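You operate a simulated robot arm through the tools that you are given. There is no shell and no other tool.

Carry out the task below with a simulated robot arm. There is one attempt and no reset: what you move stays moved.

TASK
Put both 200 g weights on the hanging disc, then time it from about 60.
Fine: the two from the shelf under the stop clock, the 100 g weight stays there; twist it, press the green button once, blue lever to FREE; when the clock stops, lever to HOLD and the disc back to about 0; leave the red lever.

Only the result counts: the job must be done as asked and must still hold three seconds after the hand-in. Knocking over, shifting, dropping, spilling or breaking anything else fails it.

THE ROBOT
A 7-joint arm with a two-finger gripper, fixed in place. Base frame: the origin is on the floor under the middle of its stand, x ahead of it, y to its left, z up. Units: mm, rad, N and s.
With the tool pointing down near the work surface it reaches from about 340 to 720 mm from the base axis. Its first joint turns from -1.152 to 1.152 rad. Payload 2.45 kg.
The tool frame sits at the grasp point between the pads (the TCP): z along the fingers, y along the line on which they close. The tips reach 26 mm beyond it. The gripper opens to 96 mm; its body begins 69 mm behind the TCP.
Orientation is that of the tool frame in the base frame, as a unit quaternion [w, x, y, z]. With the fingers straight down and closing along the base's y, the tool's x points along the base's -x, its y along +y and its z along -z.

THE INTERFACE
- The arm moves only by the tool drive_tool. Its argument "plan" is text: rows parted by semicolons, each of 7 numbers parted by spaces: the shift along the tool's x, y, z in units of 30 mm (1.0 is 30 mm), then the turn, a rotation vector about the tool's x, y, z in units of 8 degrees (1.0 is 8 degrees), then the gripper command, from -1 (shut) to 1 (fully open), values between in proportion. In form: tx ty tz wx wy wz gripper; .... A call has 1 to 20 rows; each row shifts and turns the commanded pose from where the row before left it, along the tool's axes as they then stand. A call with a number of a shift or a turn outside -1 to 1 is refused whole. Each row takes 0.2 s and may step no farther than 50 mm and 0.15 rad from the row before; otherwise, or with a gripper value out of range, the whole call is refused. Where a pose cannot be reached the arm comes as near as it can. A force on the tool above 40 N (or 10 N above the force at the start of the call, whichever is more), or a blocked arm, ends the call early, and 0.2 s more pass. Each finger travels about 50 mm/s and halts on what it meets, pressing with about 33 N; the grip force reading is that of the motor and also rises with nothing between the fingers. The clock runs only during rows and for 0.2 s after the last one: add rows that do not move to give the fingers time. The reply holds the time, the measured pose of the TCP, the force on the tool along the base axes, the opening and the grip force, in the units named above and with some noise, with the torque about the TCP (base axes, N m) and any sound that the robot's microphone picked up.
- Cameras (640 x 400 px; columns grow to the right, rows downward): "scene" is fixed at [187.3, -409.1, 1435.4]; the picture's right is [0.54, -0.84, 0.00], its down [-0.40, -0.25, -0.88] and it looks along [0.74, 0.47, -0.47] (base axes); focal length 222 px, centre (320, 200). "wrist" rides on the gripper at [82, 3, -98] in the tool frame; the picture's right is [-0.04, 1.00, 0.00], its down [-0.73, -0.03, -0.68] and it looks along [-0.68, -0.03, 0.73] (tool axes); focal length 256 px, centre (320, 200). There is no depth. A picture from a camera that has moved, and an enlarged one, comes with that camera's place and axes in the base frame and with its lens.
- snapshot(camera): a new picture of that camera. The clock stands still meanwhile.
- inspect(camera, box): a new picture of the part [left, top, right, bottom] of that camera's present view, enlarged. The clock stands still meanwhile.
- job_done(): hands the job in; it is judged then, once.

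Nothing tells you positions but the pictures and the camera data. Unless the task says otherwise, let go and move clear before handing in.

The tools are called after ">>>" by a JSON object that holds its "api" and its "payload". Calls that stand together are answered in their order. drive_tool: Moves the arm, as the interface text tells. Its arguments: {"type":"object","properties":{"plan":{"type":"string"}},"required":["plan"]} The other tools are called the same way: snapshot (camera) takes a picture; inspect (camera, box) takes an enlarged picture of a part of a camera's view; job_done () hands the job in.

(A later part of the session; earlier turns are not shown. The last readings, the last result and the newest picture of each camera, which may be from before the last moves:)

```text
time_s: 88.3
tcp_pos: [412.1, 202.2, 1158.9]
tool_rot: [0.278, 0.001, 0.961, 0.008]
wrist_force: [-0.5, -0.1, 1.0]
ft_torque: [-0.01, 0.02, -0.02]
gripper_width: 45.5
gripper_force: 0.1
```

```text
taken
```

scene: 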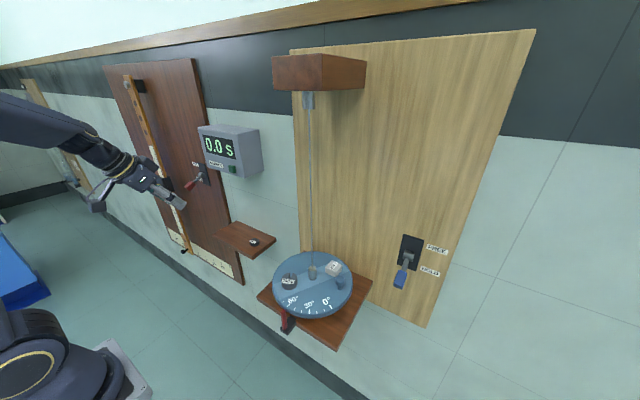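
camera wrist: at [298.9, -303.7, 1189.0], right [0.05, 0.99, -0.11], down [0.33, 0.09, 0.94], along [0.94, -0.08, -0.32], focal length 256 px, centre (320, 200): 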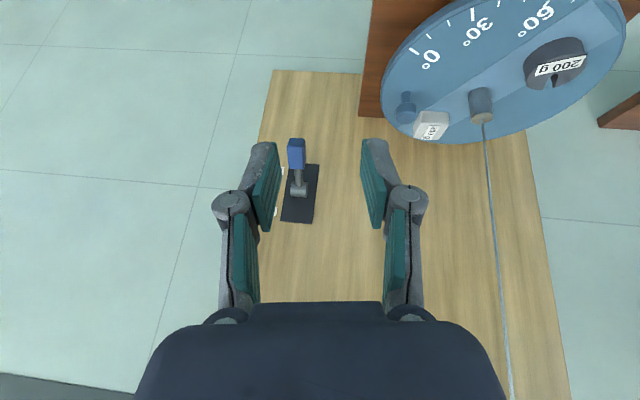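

>>> {"api": "drive_tool", "payload": {"plan": "0.136 0.381 0.981 0 0 0 -0.05;0.136 0.381 0.981 0 0 0 -0.05;0.136 0.381 0.981 0 0 0 -0.05;0.136 0.381 0.981 0 0 0 -0.05;0.136 0.381 0.981 0 0 0 -0.05;0.136 0.381 0.981 0 0 0 -0.05;0.136 0.381 0.981 0 0 0 -0.05;0 0 0 0 0 0 -0.05"}}

>>> {"api": "snapshot", "payload": {"camera": "scene"}}

```text
time_s: 90.1
tcp_pos: [498.2, 285.4, 972.2]
tool_rot: [0.278, 0.0, 0.961, 0.01]
wrist_force: [0.1, 0.7, 0.0]
ft_torque: [0.02, -0.01, 0.01]
gripper_width: 45.5
gripper_force: 0.1
```

```text
taken
```

scene: 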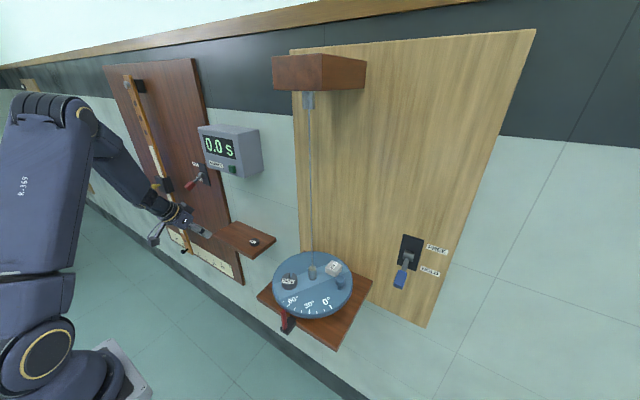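

The posture looks like the earlier good one. I'll repeat the same diagonal route to the right that worked before.

>>> {"api": "drive_tool", "payload": {"plan": "-0.78 -0.78 0.04 0 0 0 -0.05;-0.78 -0.78 0.04 0 0 0 -0.05;0.1145 -0.978 -0.268 0 0 0 -0.05;0.1145 -0.978 -0.268 0 0 0 -0.05;0.1145 -0.978 -0.268 0 0 0 -0.05;0.1145 -0.978 -0.268 0 0 0 -0.05;0.1145 -0.978 -0.268 0 0 0 -0.05;0.1145 -0.978 -0.268 0 0 0 -0.05;0.1145 -0.978 -0.268 0 0 0 -0.05;0.1145 -0.978 -0.268 0 0 0 -0.05;0.1145 -0.978 -0.268 0 0 0 -0.05;0.1145 -0.978 -0.268 0 0 0 -0.05;0.1145 -0.978 -0.268 0 0 0 -0.05;0.1145 -0.978 -0.268 0 0 0 -0.05;0.1145 -0.978 -0.268 0 0 0 -0.05;0.1145 -0.978 -0.268 0 0 0 -0.05;0.1145 -0.978 -0.268 0 0 0 -0.05;0.1145 -0.978 -0.268 0 0 0 -0.05;0 0 0 0 0 0 -0.05"}}

>>> {"api": "snapshot", "payload": {"camera": "scene"}}

```text
time_s: 94.1
tcp_pos: [429.4, -218.3, 1057.4]
tool_rot: [0.278, 0.0, 0.961, 0.009]
wrist_force: [-1.0, -0.8, 0.0]
ft_torque: [0.02, 0.02, 0.0]
gripper_width: 45.6
gripper_force: 0.1
out of reach, approached as far as the arm can: row 12, 13
```

```text
taken
```

scene: 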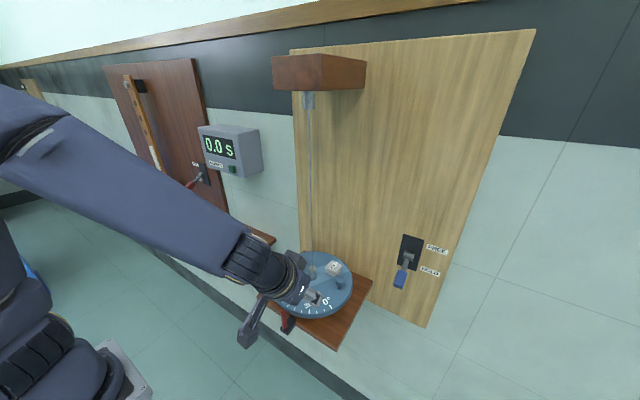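

The arm is back in the earlier posture. Now toward the lever, in stages.

>>> {"api": "drive_tool", "payload": {"plan": "-0.6 -0.6 -0.2 0 0 0 -0.05;-0.6 -0.6 -0.2 0 0 0 -0.05;-0.6 -0.6 -0.2 0 0 0 -0.05;0 0 0 0 0 0 -0.05"}}

>>> {"api": "snapshot", "payload": {"camera": "scene"}}

>>> {"api": "snapshot", "payload": {"camera": "wrist"}}

```text
time_s: 95.1
tcp_pos: [464.3, -271.3, 1102.6]
tool_rot: [0.279, 0.0, 0.96, 0.009]
wrist_force: [0.1, 0.2, -1.2]
ft_torque: [-0.04, -0.02, 0.01]
gripper_width: 45.7
gripper_force: 0.1
```

```text
taken
```

scene: 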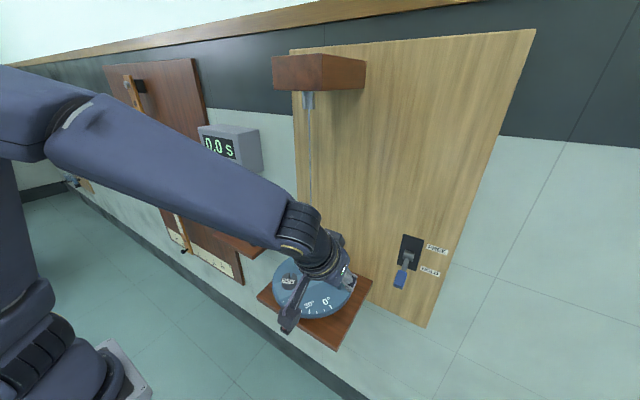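

```text
taken
camera wrist: at [342.6, -268.2, 1142.0], right [0.03, 1.0, 0.04], down [0.26, -0.05, 0.97], along [0.97, -0.02, -0.26], focal length 256 px, centre (320, 200)
```

wrist: 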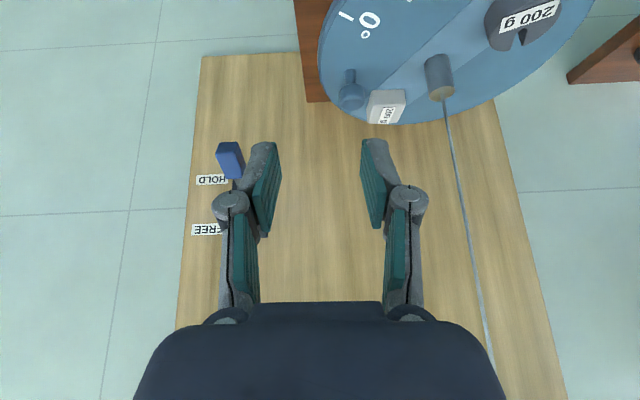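

>>> {"api": "drive_tool", "payload": {"plan": "-0.6 -0.7 0.37 0 0 0 -0.05;-0.6 -0.7 0.37 0 0 0 -0.05;-0.6 -0.7 0.37 0 0 0 -0.05;0 0 0 0 0 0 -0.05"}}

>>> {"api": "snapshot", "payload": {"camera": "scene"}}

>>> {"api": "snapshot", "payload": {"camera": "wrist"}}

```text
time_s: 96.1
tcp_pos: [527.5, -334.9, 1100.4]
tool_rot: [0.278, 0.001, 0.96, 0.009]
wrist_force: [-0.2, 0.5, -0.7]
ft_torque: [-0.02, -0.01, -0.01]
gripper_width: 45.6
gripper_force: 0.0
```

```text
taken
```

scene: 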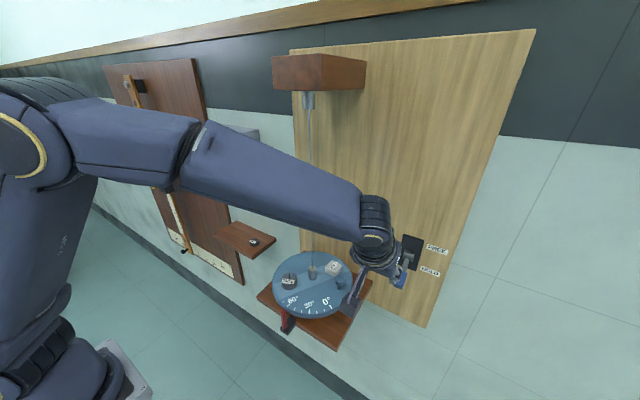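

```text
taken
camera wrist: at [405.7, -331.9, 1140.6], right [0.03, 1.0, 0.04], down [0.26, -0.05, 0.97], along [0.97, -0.02, -0.26], focal length 256 px, centre (320, 200)
```

wrist: 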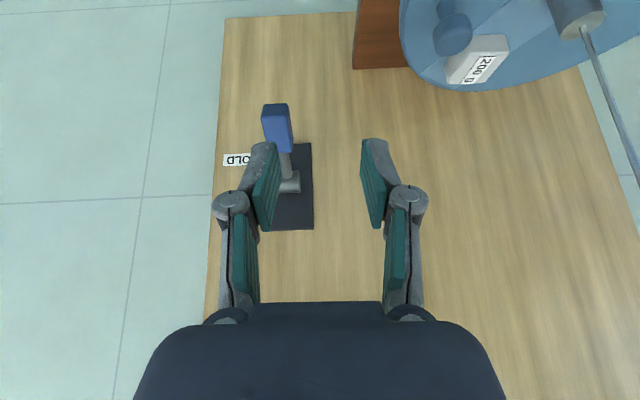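

The arm follows well now and the lever handle seems to be at y≈-372. Moving to the pre-grasp position.

>>> {"api": "drive_tool", "payload": {"plan": "-0.43 -0.62 0.83 0 0 0 -0.05;-0.43 -0.62 0.83 0 0 0 -0.05;0 0 0 0 0 0 -0.05"}}

>>> {"api": "snapshot", "payload": {"camera": "wrist"}}

>>> {"api": "inspect", "payload": {"camera": "scene", "box": [300, 190, 480, 320]}}

```text
time_s: 96.9
tcp_pos: [577.0, -371.5, 1073.1]
tool_rot: [0.277, 0.0, 0.961, 0.009]
wrist_force: [0.5, -0.3, 0.7]
ft_torque: [0.0, 0.02, 0.01]
gripper_width: 45.6
gripper_force: 0.1
```

```text
taken
camera wrist: at [455.8, -369.1, 1112.3], right [0.03, 1.0, 0.04], down [0.26, -0.05, 0.97], along [0.97, -0.02, -0.26], focal length 256 px, centre (320, 200)
```

wrist: 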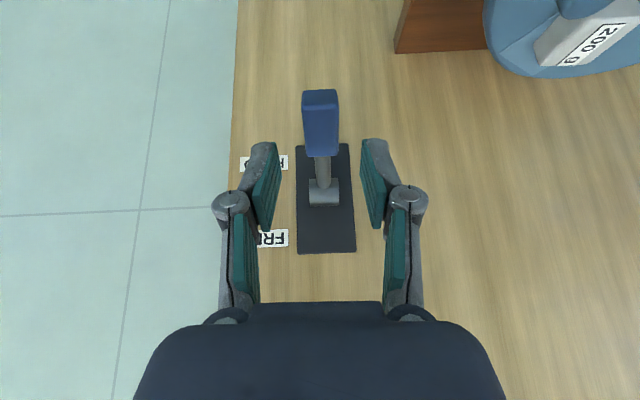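

```text
3.08 times, centred on (390, 255) of scene
camera zoom: at [187.3, -409.1, 1435.4], right [0.54, -0.84, 0.0], down [-0.4, -0.25, -0.88], along [0.74, 0.47, -0.47], focal length 684 px, centre (105, 31)
```

zoom: 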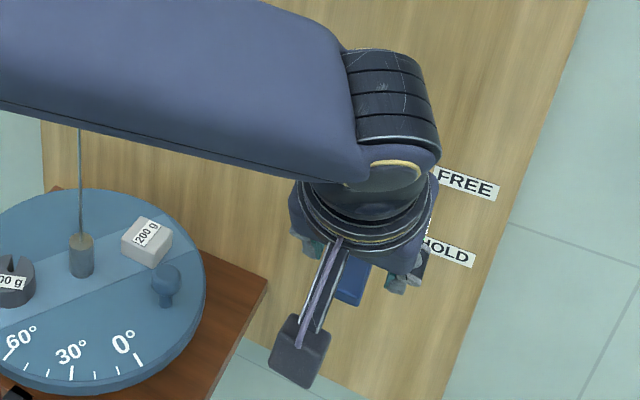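

The handle is centred between the fingers. Advancing along the finger direction.

>>> {"api": "drive_tool", "payload": {"plan": "0 0.02 0.7 0 0 0 -0.05;0 0.02 0.7 0 0 0 -0.05;0 0 0 0 0 0 -0.05"}}

>>> {"api": "snapshot", "payload": {"camera": "wrist"}}

>>> {"api": "inspect", "payload": {"camera": "scene", "box": [340, 210, 460, 310]}}

```text
time_s: 97.7
tcp_pos: [599.8, -370.0, 1037.8]
tool_rot: [0.278, 0.0, 0.96, 0.009]
wrist_force: [0.0, -0.4, -0.2]
ft_torque: [0.0, 0.02, -0.01]
gripper_width: 45.6
gripper_force: 0.1
```

```text
taken
camera wrist: at [478.7, -366.9, 1077.2], right [0.03, 1.0, 0.04], down [0.26, -0.05, 0.97], along [0.97, -0.02, -0.26], focal length 256 px, centre (320, 200)
```

wrist: 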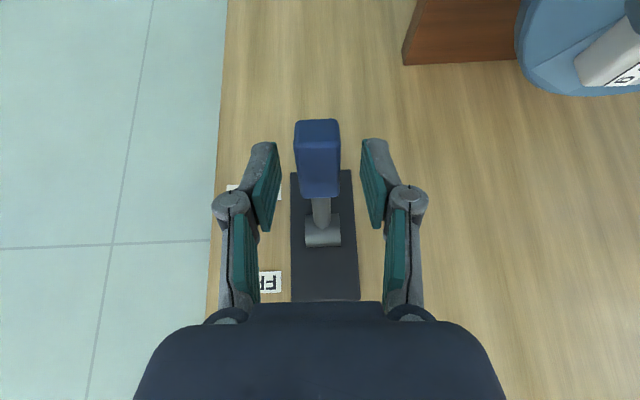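

```text
4.00 times, centred on (400, 260) of scene
camera zoom: at [187.3, -409.1, 1435.4], right [0.54, -0.84, 0.0], down [-0.4, -0.25, -0.88], along [0.74, 0.47, -0.47], focal length 889 px, centre (0, -40)
```

zoom: 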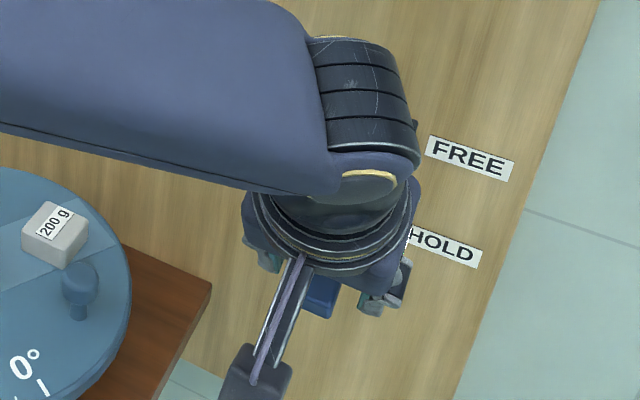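

>>> {"api": "drive_tool", "payload": {"plan": "0 0.01 0.4 0 0 0 -0.05;0 0 0 0 0 0 -0.05"}}

>>> {"api": "inspect", "payload": {"camera": "wrist", "box": [200, 80, 440, 260]}}

```text
time_s: 98.3
tcp_pos: [606.3, -369.7, 1027.4]
tool_rot: [0.279, 0.001, 0.96, 0.008]
wrist_force: [0.0, -0.2, -0.9]
ft_torque: [0.01, 0.01, -0.01]
gripper_width: 45.5
gripper_force: 0.1
```

```text
2.22 times, centred on (320, 170) of wrist
camera zoom: at [484.6, -366.3, 1067.4], right [0.03, 1.0, 0.04], down [0.26, -0.05, 0.97], along [0.97, -0.02, -0.26], focal length 569 px, centre (320, 267)
```

zoom: 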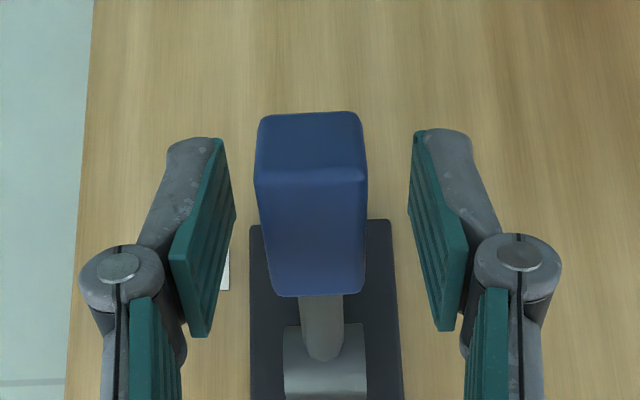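

>>> {"api": "drive_tool", "payload": {"plan": "0 -0.06 0.2 0 0 0 -0.05;0 0 0 0 0 0 -0.2;0 0 0 0 0 0 -0.4;0 0 0 0 0 0 -0.7;0 0 0 0 0 0 -0.7"}}

>>> {"api": "inspect", "payload": {"camera": "wrist", "box": [200, 80, 440, 260]}}

>>> {"api": "snapshot", "payload": {"camera": "scene"}}

```text
time_s: 99.5
tcp_pos: [609.9, -369.5, 1021.7]
tool_rot: [0.279, -0.001, 0.96, 0.01]
wrist_force: [-1.7, 5.1, 1.7]
ft_torque: [-0.26, -0.08, 0.0]
gripper_width: 20.7
gripper_force: 37.4
```

```text
2.22 times, centred on (320, 170) of wrist
camera zoom: at [488.1, -367.6, 1061.8], right [0.03, 1.0, 0.04], down [0.26, -0.05, 0.97], along [0.97, -0.02, -0.26], focal length 569 px, centre (320, 267)
```

zoom: 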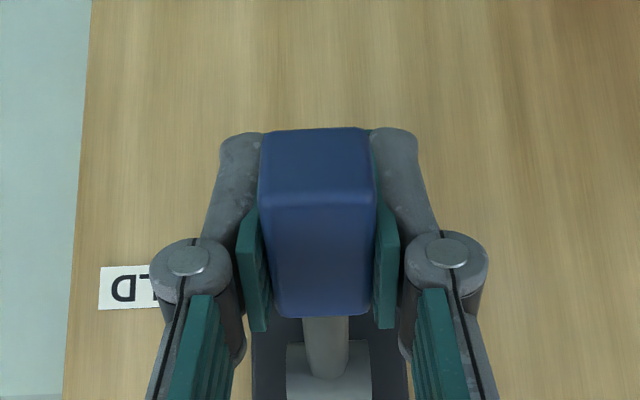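

```text
taken
```

scene: 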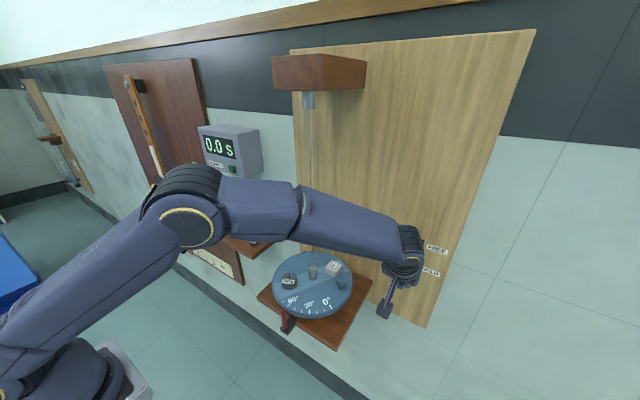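

The lever handle is gripped, the clock shows 0.0 s and the disc is at about 60°. I'll now swing the lever up in an arc toward FREE and keep hold of it.

>>> {"api": "drive_tool", "payload": {"plan": "-0.085 0 -0.261 0 0 0 -0.7;-0.085 0 -0.261 0 0 0 -0.7;-0.085 0 -0.261 0 0 0 -0.7;-0.198 0 -0.191 0 0 0 -0.7;-0.198 0 -0.191 0 0 0 -0.7"}}

>>> {"api": "inspect", "payload": {"camera": "wrist", "box": [160, 60, 480, 260]}}

>>> {"api": "snapshot", "payload": {"camera": "scene"}}

```text
time_s: 100.7
tcp_pos: [604.6, -370.8, 1057.6]
tool_rot: [0.273, 0.001, 0.962, 0.012]
wrist_force: [-6.7, 8.7, -23.6]
ft_torque: [-0.2, 1.4, 0.09]
gripper_width: 21.4
gripper_force: 45.3
```

```text
2.00 times, centred on (320, 160) of wrist
camera zoom: at [483.1, -368.0, 1098.4], right [0.03, 1.0, 0.04], down [0.27, -0.05, 0.96], along [0.96, -0.02, -0.27], focal length 512 px, centre (320, 280)
```

zoom: 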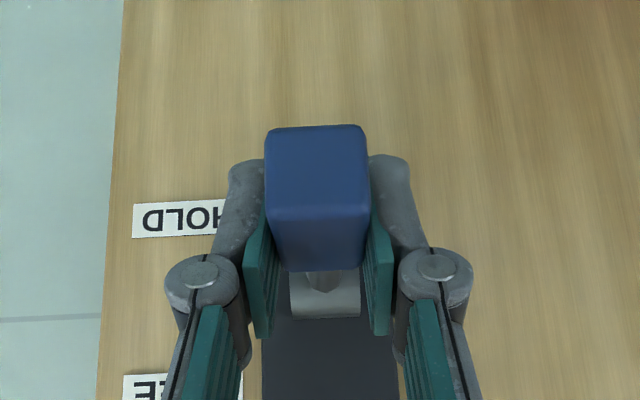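

```text
taken
```

scene: 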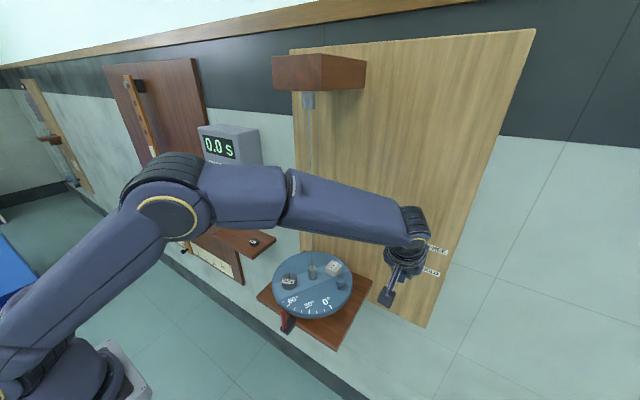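

The lever is roughly half-way, with about 24 N of resistance, and the clock still shows 0.0. I'll continue upward, letting the tool rotate with the handle.

>>> {"api": "drive_tool", "payload": {"plan": "-0.16 0 -0.14 0 0.6 0 -0.7;-0.16 0 -0.14 0 0.6 0 -0.7;-0.16 0 -0.14 0 0.6 0 -0.7"}}

>>> {"api": "inspect", "payload": {"camera": "wrist", "box": [160, 60, 480, 260]}}

>>> {"api": "snapshot", "payload": {"camera": "scene"}}

```text
time_s: 101.5
tcp_pos: [612.2, -370.8, 1077.2]
tool_rot: [0.151, 0.0, 0.988, 0.011]
wrist_force: [-22.2, 8.9, -13.8]
ft_torque: [-0.14, 1.33, 0.02]
gripper_width: 21.5
gripper_force: 44.8
```

```text
2.00 times, centred on (320, 160) of wrist
camera zoom: at [504.3, -368.5, 1146.7], right [0.04, 1.0, 0.04], down [0.5, -0.05, 0.87], along [0.87, -0.01, -0.5], focal length 512 px, centre (320, 280)
```

zoom: 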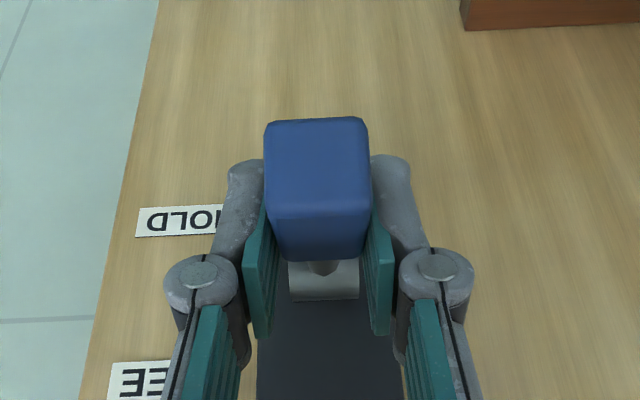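

```text
taken
```

scene: 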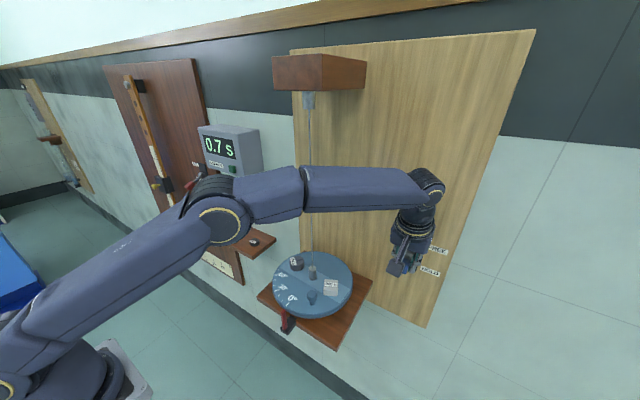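

The clock has started (0.7 s) and the disc is swinging. I'll nudge the lever slightly further so it is clearly at FREE, then hold still.

>>> {"api": "drive_tool", "payload": {"plan": "-0.145 0 -0.129 0 0.6 0 -0.7;-0.1 0 -0.08 0 0.4 0 -0.7;0 0 0 0 0 0 -0.7"}}

>>> {"api": "inspect", "payload": {"camera": "wrist", "box": [160, 60, 480, 260]}}

>>> {"api": "snapshot", "payload": {"camera": "scene"}}

```text
time_s: 102.3
tcp_pos: [616.4, -371.0, 1084.7]
tool_rot: [0.087, -0.001, 0.996, 0.007]
wrist_force: [15.4, -24.0, -25.5]
ft_torque: [-0.54, 0.4, 0.05]
gripper_width: 21.2
gripper_force: 45.2
out of reach, approached as far as the arm can: row 2
```

```text
2.00 times, centred on (320, 160) of wrist
camera zoom: at [518.7, -367.7, 1167.2], right [0.04, 1.0, 0.02], down [0.6, -0.04, 0.8], along [0.8, -0.02, -0.61], focal length 512 px, centre (320, 280)
```

zoom: 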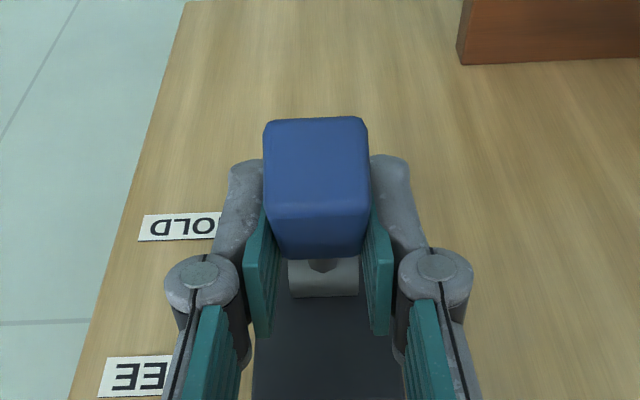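

```text
taken
```

scene: 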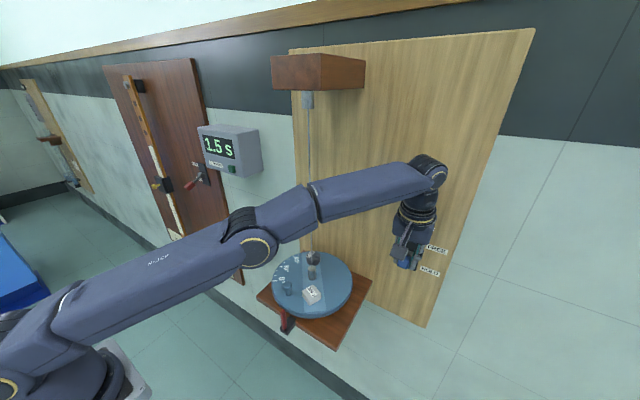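

The clock runs (1.5 s) and the disc swings freely, but there is some strain between hand and lever. I'll relax the commanded pose slightly and check.

>>> {"api": "drive_tool", "payload": {"plan": "0.012 -0.05 0.066 0 0 0 -0.7;0 0 0 0 0 0 -0.7"}}

>>> {"api": "snapshot", "payload": {"camera": "scene"}}

```text
time_s: 102.9
tcp_pos: [615.9, -370.4, 1084.2]
tool_rot: [0.088, -0.001, 0.996, 0.008]
wrist_force: [11.3, -16.7, -13.9]
ft_torque: [-0.48, 0.1, 0.04]
gripper_width: 21.2
gripper_force: 45.0
```

```text
taken
```

scene: 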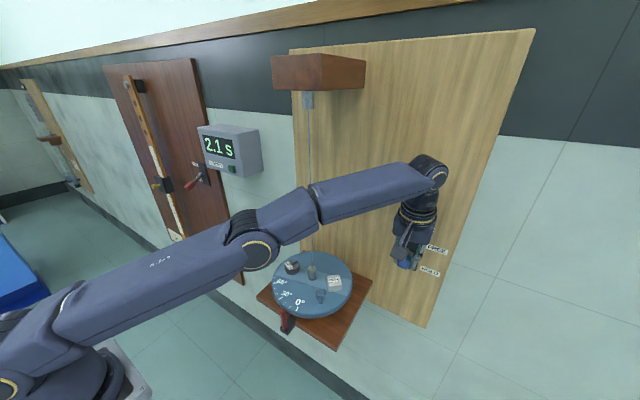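

>>> {"api": "drive_tool", "payload": {"plan": "-0.024 -0.05 0.055 0 0 0 -0.7;0 0 0 0 0 0 -0.7;0 0 0 0 0 0 -0.7;0 0 0 0 0 0 -0.7;0 0 0 0 0 0 -0.7;0 0 0 0 0 0 -0.7;0 0 0 0 0 0 -0.7;0 0 0 0 0 0 -0.7"}}

>>> {"api": "snapshot", "payload": {"camera": "scene"}}

>>> {"api": "inspect", "payload": {"camera": "scene", "box": [250, 230, 380, 340]}}

```text
time_s: 104.7
tcp_pos: [615.9, -370.9, 1084.4]
tool_rot: [0.088, -0.002, 0.996, 0.008]
wrist_force: [0.7, 1.1, 20.4]
ft_torque: [-0.14, -0.98, 0.0]
gripper_width: 21.2
gripper_force: 44.9
```

```text
taken
```

scene: 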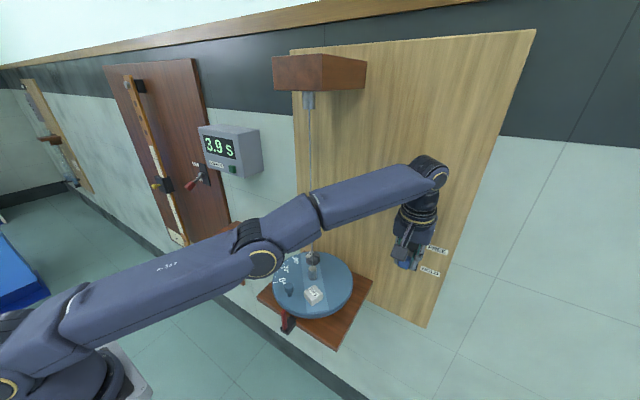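

```text
3.64 times, centred on (315, 285) of scene
camera zoom: at [186.9, -408.8, 1435.6], right [0.54, -0.84, 0.0], down [-0.4, -0.25, -0.88], along [0.74, 0.47, -0.47], focal length 808 px, centre (338, -109)
```

zoom: 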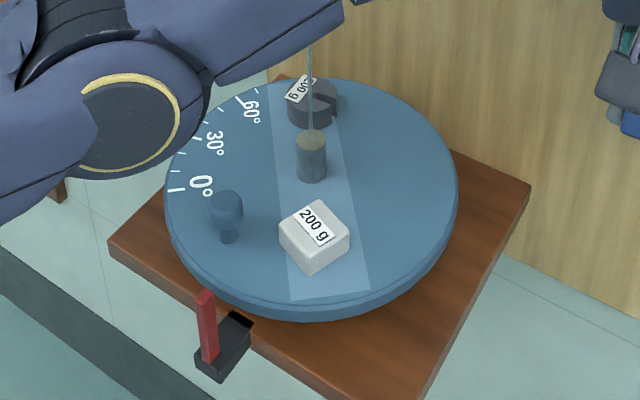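

The clock is at 3.9 s and the disc swings with a period of about 2.6 s. The arm's elbow is well in front of and above the disc. Waiting for the clock to stop.

>>> {"api": "drive_tool", "payload": {"plan": "0 0 -0.02 0 0 0 -0.7;0 0 0 0 0 0 -0.7;0 0 0 0 0 0 -0.7;0 0 0 0 0 0 -0.7;0 0 0 0 0 0 -0.7;0 0 0 0 0 0 -0.7;0 0 0 0 0 0 -0.7"}}

>>> {"api": "inspect", "payload": {"camera": "scene", "box": [180, 100, 380, 340]}}

```text
time_s: 106.3
tcp_pos: [615.9, -370.4, 1083.6]
tool_rot: [0.088, -0.001, 0.996, 0.009]
wrist_force: [12.8, 1.7, 17.6]
ft_torque: [-0.09, -1.25, -0.05]
gripper_width: 21.4
gripper_force: 45.1
```

```text
1.67 times, centred on (280, 220) of scene
camera zoom: at [187.3, -408.8, 1435.5], right [0.54, -0.84, 0.0], down [-0.4, -0.25, -0.88], along [0.74, 0.47, -0.47], focal length 371 px, centre (387, 167)
```

zoom: 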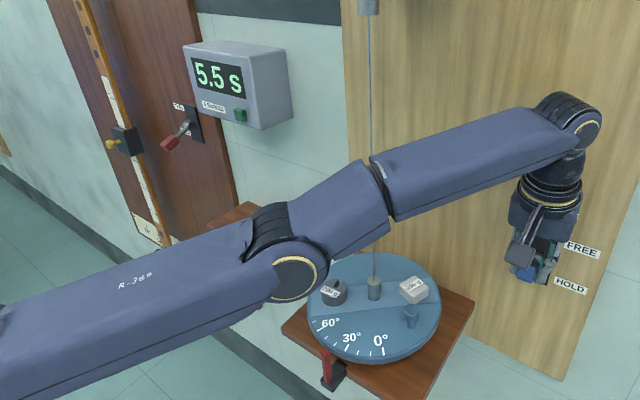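

The clock shows 5.5 s and the weights are steady. Waiting on.

>>> {"api": "drive_tool", "payload": {"plan": "0 0 0 0 0 0 -0.7;0 0 0 0 0 0 -0.7;0 0 0 0 0 0 -0.7;0 0 0 0 0 0 -0.7;0 0 0 0 0 0 -0.7;0 0 0 0 0 0 -0.7;0 0 0 0 0 0 -0.7;0 0 0 0 0 0 -0.7;0 0 0 0 0 0 -0.7;0 0 0 0 0 0 -0.7;0 0 0 0 0 0 -0.7;0 0 0 0 0 0 -0.7;0 0 0 0 0 0 -0.7;0 0 0 0 0 0 -0.7;0 0 0 0 0 0 -0.7;0 0 0 0 0 0 -0.7;0 0 0 0 0 0 -0.7;0 0 0 0 0 0 -0.7"}}

>>> {"api": "inspect", "payload": {"camera": "scene", "box": [180, 100, 380, 340]}}

```text
time_s: 110.1
tcp_pos: [615.8, -370.7, 1083.2]
tool_rot: [0.087, -0.002, 0.996, 0.009]
wrist_force: [12.9, 2.7, 15.2]
ft_torque: [-0.1, -1.2, 0.01]
gripper_width: 21.3
gripper_force: 45.0
```

```text
1.67 times, centred on (280, 220) of scene
camera zoom: at [187.4, -408.8, 1435.5], right [0.54, -0.84, 0.0], down [-0.4, -0.25, -0.88], along [0.74, 0.47, -0.47], focal length 371 px, centre (387, 167)
```

zoom: 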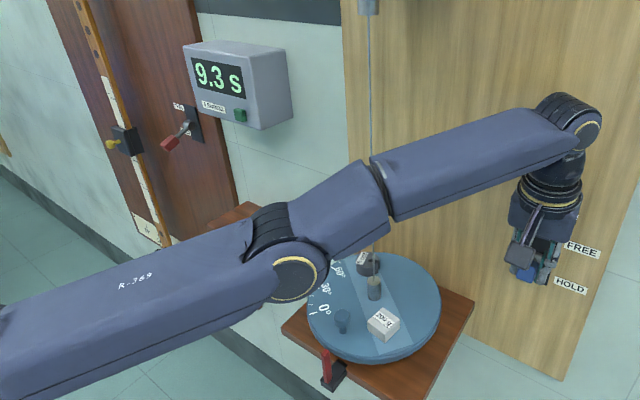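

>>> {"api": "drive_tool", "payload": {"plan": "0 0 0 0 0 0 -0.7;0 0 0 0 0 0 -0.7;0 0 0 0 0 0 -0.7;0 0 0 0 0 0 -0.7;0 0 0 0 0 0 -0.7;0 0 0 0 0 0 -0.7"}}

>>> {"api": "inspect", "payload": {"camera": "scene", "box": [180, 100, 380, 340]}}

```text
time_s: 111.5
tcp_pos: [616.4, -370.2, 1083.6]
tool_rot: [0.088, -0.001, 0.996, 0.008]
wrist_force: [14.5, 3.5, 12.8]
ft_torque: [-0.1, -1.01, -0.06]
gripper_width: 21.2
gripper_force: 44.8
```

```text
1.67 times, centred on (280, 220) of scene
camera zoom: at [187.4, -408.8, 1435.5], right [0.54, -0.84, 0.0], down [-0.4, -0.25, -0.88], along [0.74, 0.47, -0.47], focal length 371 px, centre (387, 167)
```

zoom: 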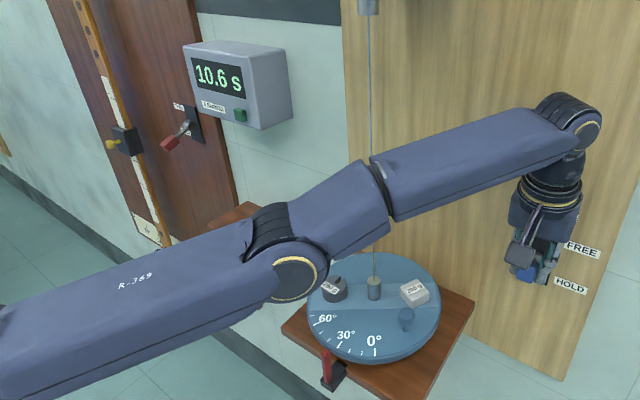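

>>> {"api": "drive_tool", "payload": {"plan": "0 0 0 0 0 0 -0.7;0 0 0 0 0 0 -0.7"}}

>>> {"api": "inspect", "payload": {"camera": "scene", "box": [180, 100, 380, 340]}}

```text
time_s: 112.1
tcp_pos: [614.5, -370.7, 1083.0]
tool_rot: [0.088, -0.002, 0.996, 0.009]
wrist_force: [13.7, 3.5, 12.0]
ft_torque: [-0.11, -1.0, -0.02]
gripper_width: 21.3
gripper_force: 45.5
```

```text
1.67 times, centred on (280, 220) of scene
camera zoom: at [187.5, -408.8, 1435.5], right [0.54, -0.84, 0.0], down [-0.4, -0.25, -0.88], along [0.74, 0.47, -0.47], focal length 371 px, centre (387, 167)
```

zoom: 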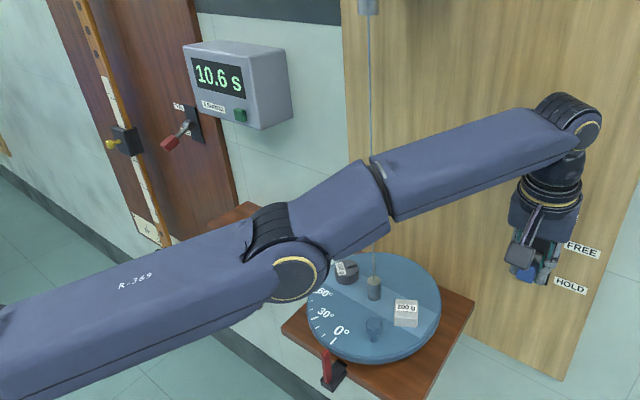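

The clock has stopped at 10.6 s. I'll time the lever so HOLD engages near the +60° turning point, where the disc is almost at rest and the weights won't slip: a short wait, then swing the lever down.

>>> {"api": "drive_tool", "payload": {"plan": "0 0 0 0 0 0 -0.7;0 0 0 0 0 0 -0.7;0 0 0 0 0 0 -0.7;0 0 0 0 0 0 -0.7;0 0 0 0 0 0 -0.7;0.178 0 0.239 0 -0.6 0 -0.7;0.166 0 0.232 0 -0.6 0 -0.7;0.185 0 0.216 0 -0.6 0 -0.7;0.143 0 0.228 0 -0.6 0 -0.7;0.121 0 0.276 0 -0.3 0 -0.7;0.102 0 0.29 0 0 0 -0.7;0.092 0 0.336 0 0 0 -0.7"}}

>>> {"api": "snapshot", "payload": {"camera": "scene"}}

>>> {"api": "inspect", "payload": {"camera": "wrist", "box": [160, 60, 480, 260]}}

```text
time_s: 113.5
tcp_pos: [617.0, -370.9, 1081.4]
tool_rot: [0.095, -0.002, 0.995, 0.016]
wrist_force: [-11.4, 11.7, 5.5]
ft_torque: [-0.77, 0.09, -0.52]
gripper_width: 21.2
gripper_force: 45.2
out of reach, approached as far as the arm can: row 6
stopped in row 6: the force on the tool passed its limit at 54 N (the readings are from after the stop); the commanded pose is now the measured one
```

```text
taken
```

scene: 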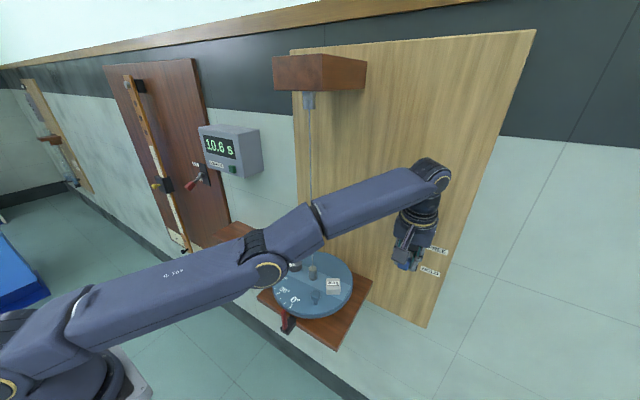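

```text
2.00 times, centred on (320, 160) of wrist
camera zoom: at [516.3, -370.2, 1163.3], right [0.03, 1.0, 0.04], down [0.59, -0.05, 0.8], along [0.81, 0.0, -0.59], focal length 512 px, centre (320, 280)
```

zoom: 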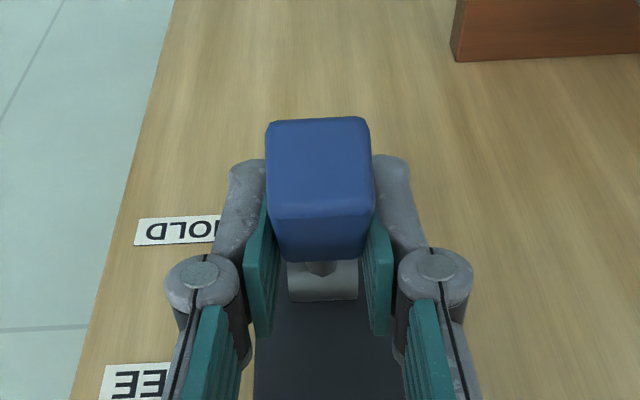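

The lever did not move: the arm hit another reach limit and strained against it. The disc keeps swinging freely and the clock stays at 10.6 s. I'll let go of the handle, slide the fingers off it toward the robot and recover a better arm posture.

>>> {"api": "drive_tool", "payload": {"plan": "0 0 0 0 0 0 -0.4;0 0 0 0 0 0 -0.05;0 0 0 0 0 0 -0.05"}}

>>> {"api": "snapshot", "payload": {"camera": "scene"}}

>>> {"api": "inspect", "payload": {"camera": "wrist", "box": [160, 60, 480, 260]}}

```text
time_s: 114.3
tcp_pos: [616.2, -372.2, 1080.9]
tool_rot: [0.096, -0.003, 0.995, 0.017]
wrist_force: [-0.9, -0.1, 0.3]
ft_torque: [0.0, 0.04, -0.02]
gripper_width: 45.6
gripper_force: 0.1
```

```text
taken
```

scene: 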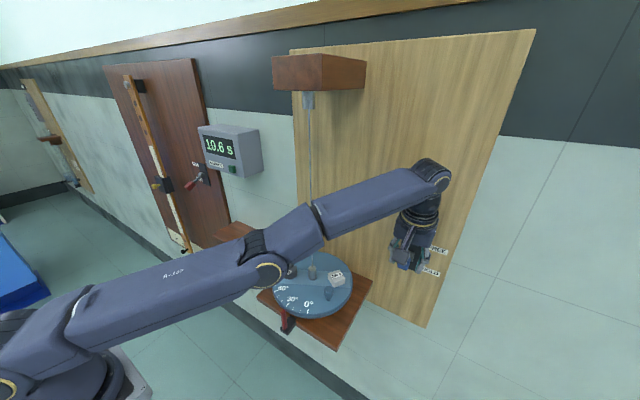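

```text
2.00 times, centred on (320, 160) of wrist
camera zoom: at [517.0, -371.3, 1162.0], right [0.03, 1.0, 0.04], down [0.59, -0.05, 0.81], along [0.81, 0.0, -0.59], focal length 512 px, centre (320, 280)
```

zoom: 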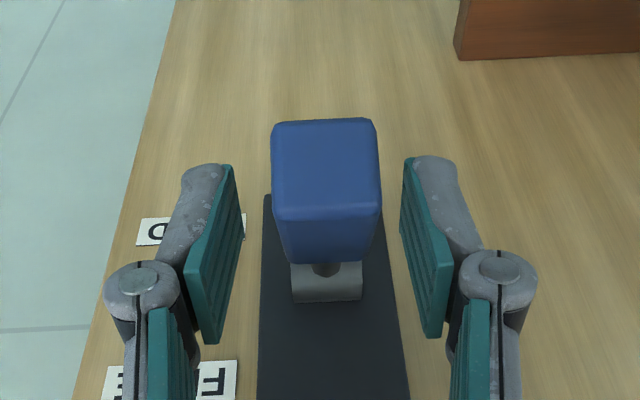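

The lever stays at FREE with nothing touching it. Sliding the fingers off toward the robot.

>>> {"api": "drive_tool", "payload": {"plan": "0.4 0 -0.08 0 0 0 -0.05;0.4 0 -0.08 0 0 0 -0.05;0 0 0 0 0 0 -0.05"}}

>>> {"api": "snapshot", "payload": {"camera": "scene"}}

```text
time_s: 115.1
tcp_pos: [604.7, -383.6, 1084.9]
tool_rot: [0.096, -0.002, 0.995, 0.016]
wrist_force: [-1.2, 0.7, 0.6]
ft_torque: [0.0, 0.02, -0.01]
gripper_width: 45.8
gripper_force: 0.5
out of reach, approached as far as the arm can: row 1, 2
```

```text
taken
```

scene: 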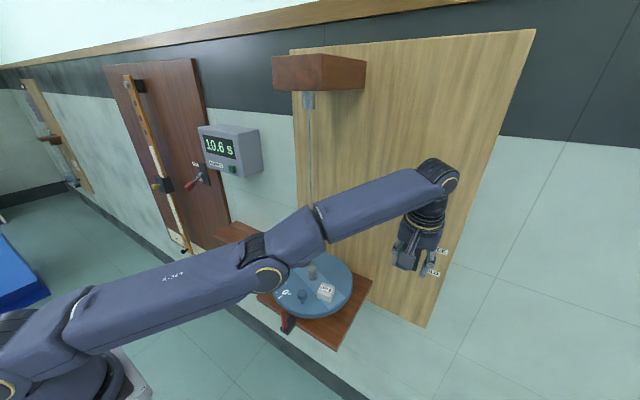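

The arm can't retract in this posture but can move sideways. I'll re-centre and try going straight up, so that afterwards I can press the handle down from above with closed fingers.

>>> {"api": "drive_tool", "payload": {"plan": "-0.1 0.35 0 0 0 0 -0.05;0 0 0 0 0 0 -0.05"}}

>>> {"api": "drive_tool", "payload": {"plan": "-0.127 0 -0.653 0 0 0 -0.05;0 0 0 0 0 0 -0.05"}}

>>> {"api": "snapshot", "payload": {"camera": "scene"}}

>>> {"api": "inspect", "payload": {"camera": "wrist", "box": [160, 60, 480, 260]}}

```text
time_s: 115.7
tcp_pos: [610.3, -374.9, 1087.6]
tool_rot: [0.096, -0.002, 0.995, 0.016]
wrist_force: [0.8, 0.0, -0.1]
ft_torque: [0.0, 0.0, -0.03]
gripper_width: 45.4
gripper_force: 0.1
out of reach, approached as far as the arm can: row 1
```

```text
time_s: 116.3
tcp_pos: [606.2, -372.5, 1106.8]
tool_rot: [0.097, -0.002, 0.995, 0.017]
wrist_force: [0.2, 0.1, -0.3]
ft_torque: [-0.04, 0.05, -0.01]
gripper_width: 45.5
gripper_force: 0.0
out of reach, approached as far as the arm can: row 1
```

```text
taken
```

scene: 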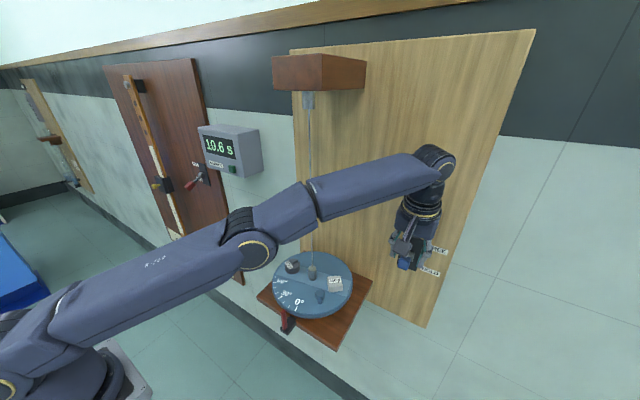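

```text
2.00 times, centred on (320, 160) of wrist
camera zoom: at [507.4, -371.7, 1187.6], right [0.03, 1.0, 0.04], down [0.59, -0.05, 0.81], along [0.81, 0.0, -0.59], focal length 512 px, centre (320, 280)
```

zoom: 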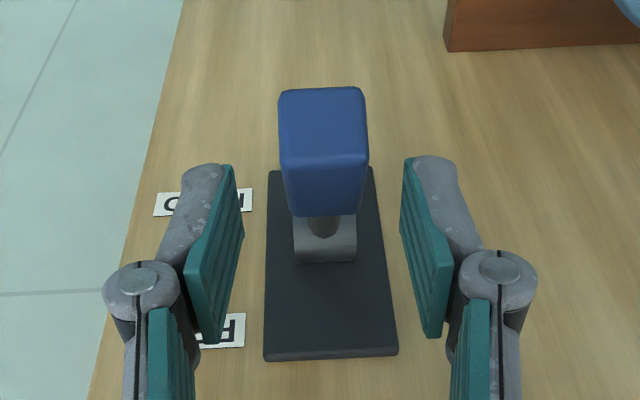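

Moving up works, raises the elbow and lets the hand come back a bit. Continuing up and back.

>>> {"api": "drive_tool", "payload": {"plan": "0.1 0 -0.95 0 0 0 -0.05;0.1 0 -0.95 0 0 0 -0.05;0 0 0 0 0 0 -0.05"}}

>>> {"api": "snapshot", "payload": {"camera": "scene"}}

```text
time_s: 117.1
tcp_pos: [584.2, -370.4, 1157.2]
tool_rot: [0.097, -0.003, 0.995, 0.016]
wrist_force: [-0.8, 0.3, 0.7]
ft_torque: [0.03, 0.02, -0.01]
gripper_width: 45.3
gripper_force: 0.2
out of reach, approached as far as the arm can: row 1, 2
```

```text
taken
```

scene: 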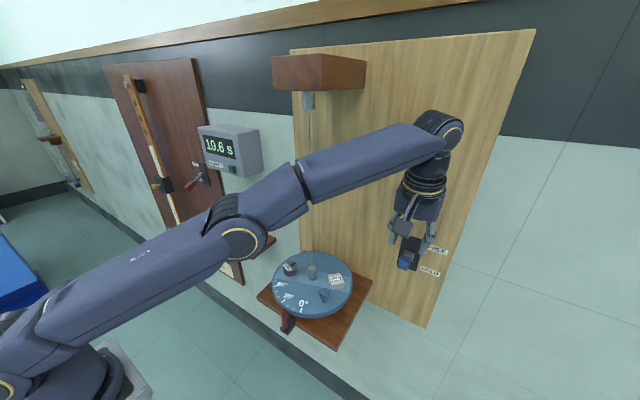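

The lever is clearly at FREE and the hand is now above it. I'll keep going up and back while restoring the 32° tilt.

>>> {"api": "drive_tool", "payload": {"plan": "0.2 0 -0.95 0 -0.5 0 -0.05;0.2 0 -0.95 0 -0.5 0 -0.05;0.2 0 -0.95 0 -0.5 0 -0.05;0 0 0 0 0 0 -0.05"}}

>>> {"api": "snapshot", "payload": {"camera": "scene"}}

```text
time_s: 118.1
tcp_pos: [546.2, -372.3, 1236.0]
tool_rot: [0.201, -0.001, 0.979, 0.016]
wrist_force: [-0.2, -0.3, 0.6]
ft_torque: [0.03, 0.01, 0.0]
gripper_width: 45.6
gripper_force: 0.0
```

```text
taken
```

scene: 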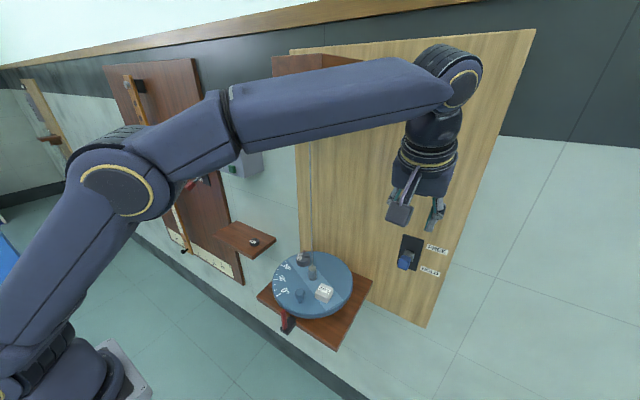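

The arm is back in a good elbow-up posture, the lever stands at FREE, and the disc still swings with both weights on. I'll restore the 32° tilt, close the fingers and look at the lever.

>>> {"api": "drive_tool", "payload": {"plan": "0.3 0 0.3 0 -0.55 0 -0.5;0.3 0 0.3 0 -0.55 0 -1;0 0 0 0 0 0 -1;0 0 0 0 0 0 -1"}}

>>> {"api": "snapshot", "payload": {"camera": "wrist"}}

>>> {"api": "snapshot", "payload": {"camera": "scene"}}

```text
time_s: 119.1
tcp_pos: [534.5, -370.8, 1210.4]
tool_rot: [0.275, 0.001, 0.961, 0.015]
wrist_force: [0.3, -0.3, 0.1]
ft_torque: [-0.01, -0.01, 0.0]
gripper_width: 0.2
gripper_force: 28.8
```

```text
taken
camera wrist: at [414.0, -369.8, 1252.2], right [0.03, 1.0, 0.05], down [0.26, -0.06, 0.96], along [0.96, -0.01, -0.27], focal length 256 px, centre (320, 200)
```

wrist: 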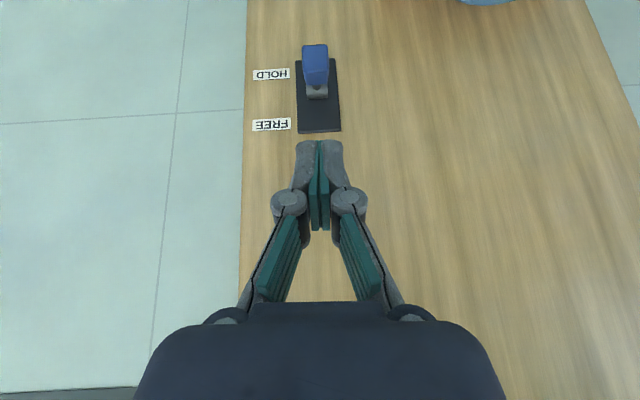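

```text
taken
```

scene: 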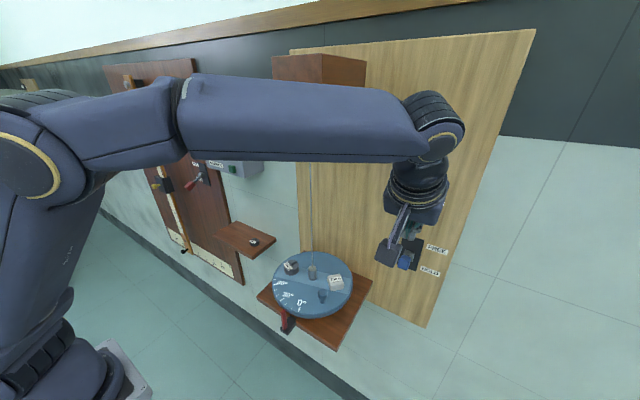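

The disc's swing is dying down on its own (about 18° now). I'll position the closed fingertips just above the lever handle, ready to press it down.

>>> {"api": "drive_tool", "payload": {"plan": "-0.114 0 0.848 0 0 0 -1;-0.114 0 0.848 0 0 0 -1;-0.114 0 0.848 0 0 0 -1;-0.114 0 0.8 0 0 0 -1;0 0 0 0 0 0 -1"}}

>>> {"api": "snapshot", "payload": {"camera": "wrist"}}

>>> {"api": "snapshot", "payload": {"camera": "scene"}}

```text
time_s: 120.3
tcp_pos: [601.6, -369.4, 1131.6]
tool_rot: [0.275, 0.001, 0.961, 0.016]
wrist_force: [-0.1, -1.3, 0.5]
ft_torque: [-0.01, -0.01, -0.01]
gripper_width: 0.2
gripper_force: 28.2
```

```text
taken
camera wrist: at [480.1, -367.2, 1174.0], right [0.03, 1.0, 0.05], down [0.26, -0.06, 0.96], along [0.96, -0.01, -0.27], focal length 256 px, centre (320, 200)
```

wrist: 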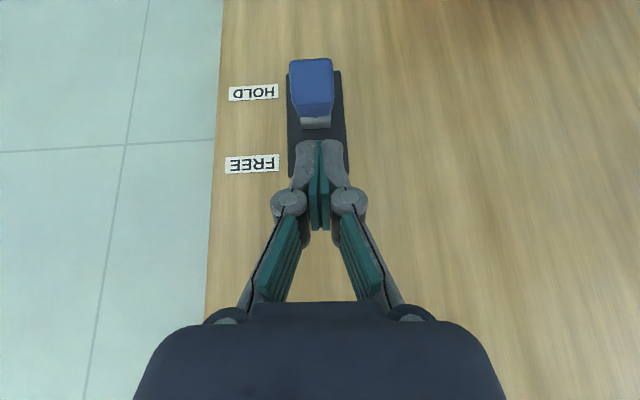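

```text
taken
```

scene: 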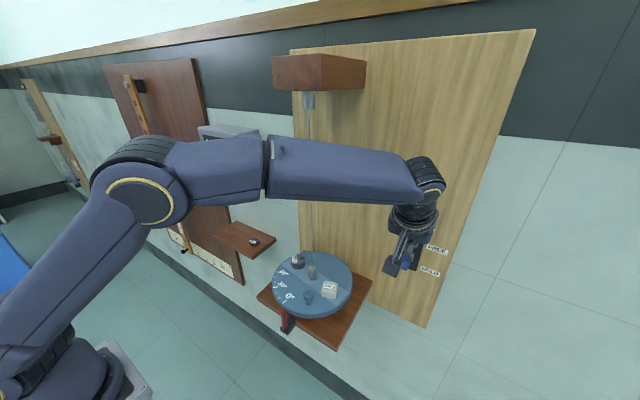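

The handle (FREE) is just below the fingertips. I'll wait for the swing to die down a bit more before holding the disc.

>>> {"api": "drive_tool", "payload": {"plan": "0.17 0 -0.1 0 0 0 -1;0 0 0 0 0 0 -1;0 0 0 0 0 0 -1;0 0 0 0 0 0 -1;0 0 0 0 0 0 -1;0 0 0 0 0 0 -1;0 0 0 0 0 0 -1;0 0 0 0 0 0 -1;0 0 0 0 0 0 -1;0 0 0 0 0 0 -1;0 0 0 0 0 0 -1;0 0 0 0 0 0 -1;0 0 0 0 0 0 -1;0 0 0 0 0 0 -1;0 0 0 0 0 0 -1;0 0 0 0 0 0 -1;0 0 0 0 0 0 -1;0 0 0 0 0 0 -1;0 0 0 0 0 0 -1;0 0 0 0 0 0 -1"}}

>>> {"api": "inspect", "payload": {"camera": "scene", "box": [250, 230, 380, 340]}}

>>> {"api": "drive_tool", "payload": {"plan": "0 0 0 0 0 0 -1;0 0 0 0 0 0 -1;0 0 0 0 0 0 -1;0 0 0 0 0 0 -1;0 0 0 0 0 0 -1;0 0 0 0 0 0 -1;0 0 0 0 0 0 -1;0 0 0 0 0 0 -1;0 0 0 0 0 0 -1;0 0 0 0 0 0 -1;0 0 0 0 0 0 -1;0 0 0 0 0 0 -1;0 0 0 0 0 0 -1;0 0 0 0 0 0 -1;0 0 0 0 0 0 -1;0 0 0 0 0 0 -1;0 0 0 0 0 0 -1;0 0 0 0 0 0 -1;0 0 0 0 0 0 -1;0 0 0 0 0 0 -1"}}

>>> {"api": "inspect", "payload": {"camera": "scene", "box": [250, 230, 380, 340]}}

```text
time_s: 124.5
tcp_pos: [596.2, -370.4, 1133.2]
tool_rot: [0.275, 0.001, 0.961, 0.016]
wrist_force: [-0.4, 0.1, 0.2]
ft_torque: [0.02, 0.02, 0.01]
gripper_width: 0.0
gripper_force: 28.6
```

```text
3.64 times, centred on (315, 285) of scene
camera zoom: at [187.3, -409.1, 1435.4], right [0.54, -0.84, 0.0], down [-0.4, -0.25, -0.88], along [0.74, 0.47, -0.47], focal length 808 px, centre (338, -109)
```

zoom: 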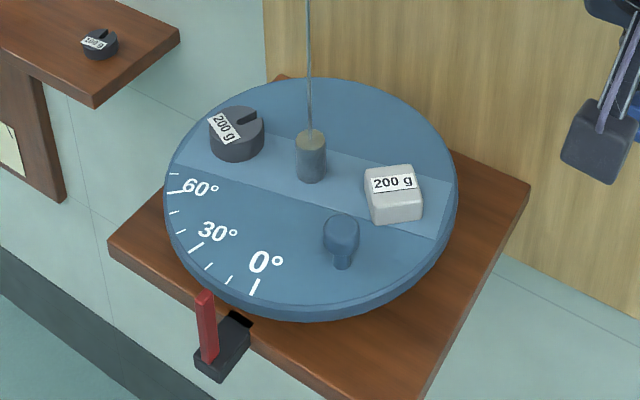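

```text
time_s: 128.7
tcp_pos: [596.2, -369.7, 1131.2]
tool_rot: [0.275, 0.001, 0.961, 0.016]
wrist_force: [0.7, 0.5, 0.5]
ft_torque: [0.02, -0.03, 0.02]
gripper_width: 0.2
gripper_force: 28.1
```

```text
3.64 times, centred on (315, 285) of scene
camera zoom: at [187.3, -409.1, 1435.4], right [0.54, -0.84, 0.0], down [-0.4, -0.25, -0.88], along [0.74, 0.47, -0.47], focal length 808 px, centre (338, -109)
```

zoom: 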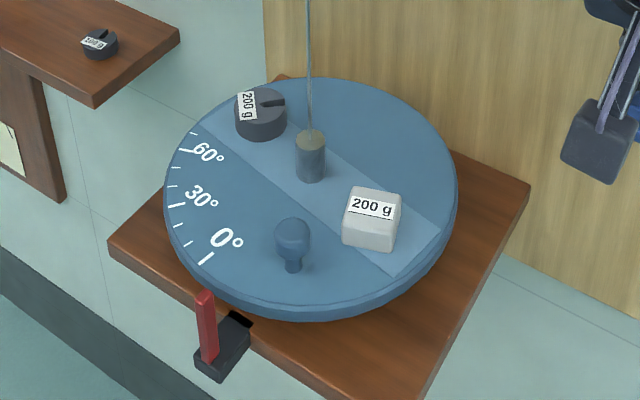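

The swing is down to about 8°. I'll wait a little more.

>>> {"api": "drive_tool", "payload": {"plan": "0 0 0 0 0 0 -1;0 0 0 0 0 0 -1;0 0 0 0 0 0 -1;0 0 0 0 0 0 -1;0 0 0 0 0 0 -1;0 0 0 0 0 0 -1;0 0 0 0 0 0 -1;0 0 0 0 0 0 -1;0 0 0 0 0 0 -1;0 0 0 0 0 0 -1;0 0 0 0 0 0 -1;0 0 0 0 0 0 -1;0 0 0 0 0 0 -1;0 0 0 0 0 0 -1;0 0 0 0 0 0 -1;0 0 0 0 0 0 -1;0 0 0 0 0 0 -1;0 0 0 0 0 0 -1;0 0 0 0 0 0 -1;0 0 0 0 0 0 -1"}}

>>> {"api": "drive_tool", "payload": {"plan": "0 0 0 0 0 0 -1;0 0 0 0 0 0 -1;0 0 0 0 0 0 -1;0 0 0 0 0 0 -1;0 0 0 0 0 0 -1;0 0 0 0 0 0 -1;0 0 0 0 0 0 -1;0 0 0 0 0 0 -1;0 0 0 0 0 0 -1;0 0 0 0 0 0 -1;0 0 0 0 0 0 -1;0 0 0 0 0 0 -1;0 0 0 0 0 0 -1;0 0 0 0 0 0 -1;0 0 0 0 0 0 -1;0 0 0 0 0 0 -1;0 0 0 0 0 0 -1;0 0 0 0 0 0 -1;0 0 0 0 0 0 -1;0 0 0 0 0 0 -1"}}

>>> {"api": "inspect", "payload": {"camera": "scene", "box": [250, 230, 380, 340]}}

```text
time_s: 132.9
tcp_pos: [595.2, -370.0, 1132.5]
tool_rot: [0.275, 0.001, 0.961, 0.016]
wrist_force: [0.1, 0.0, -0.6]
ft_torque: [0.03, 0.02, -0.01]
gripper_width: 0.1
gripper_force: 28.9
```

```text
time_s: 137.1
tcp_pos: [594.1, -369.7, 1132.3]
tool_rot: [0.274, 0.002, 0.961, 0.016]
wrist_force: [-0.1, 0.5, 0.2]
ft_torque: [-0.03, 0.04, 0.0]
gripper_width: 0.0
gripper_force: 28.9
```

```text
3.64 times, centred on (315, 285) of scene
camera zoom: at [187.3, -409.1, 1435.4], right [0.54, -0.84, 0.0], down [-0.4, -0.25, -0.88], along [0.74, 0.47, -0.47], focal length 808 px, centre (338, -109)
```

zoom: 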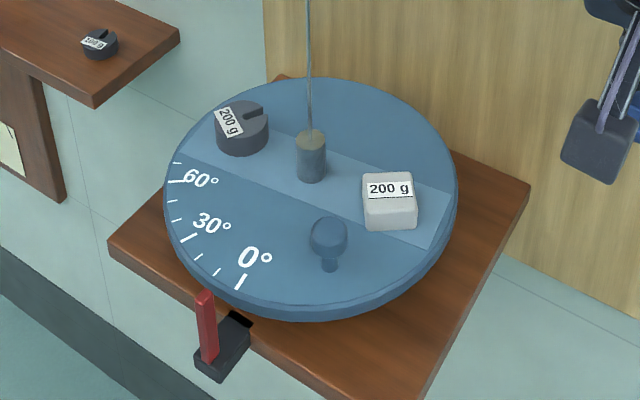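

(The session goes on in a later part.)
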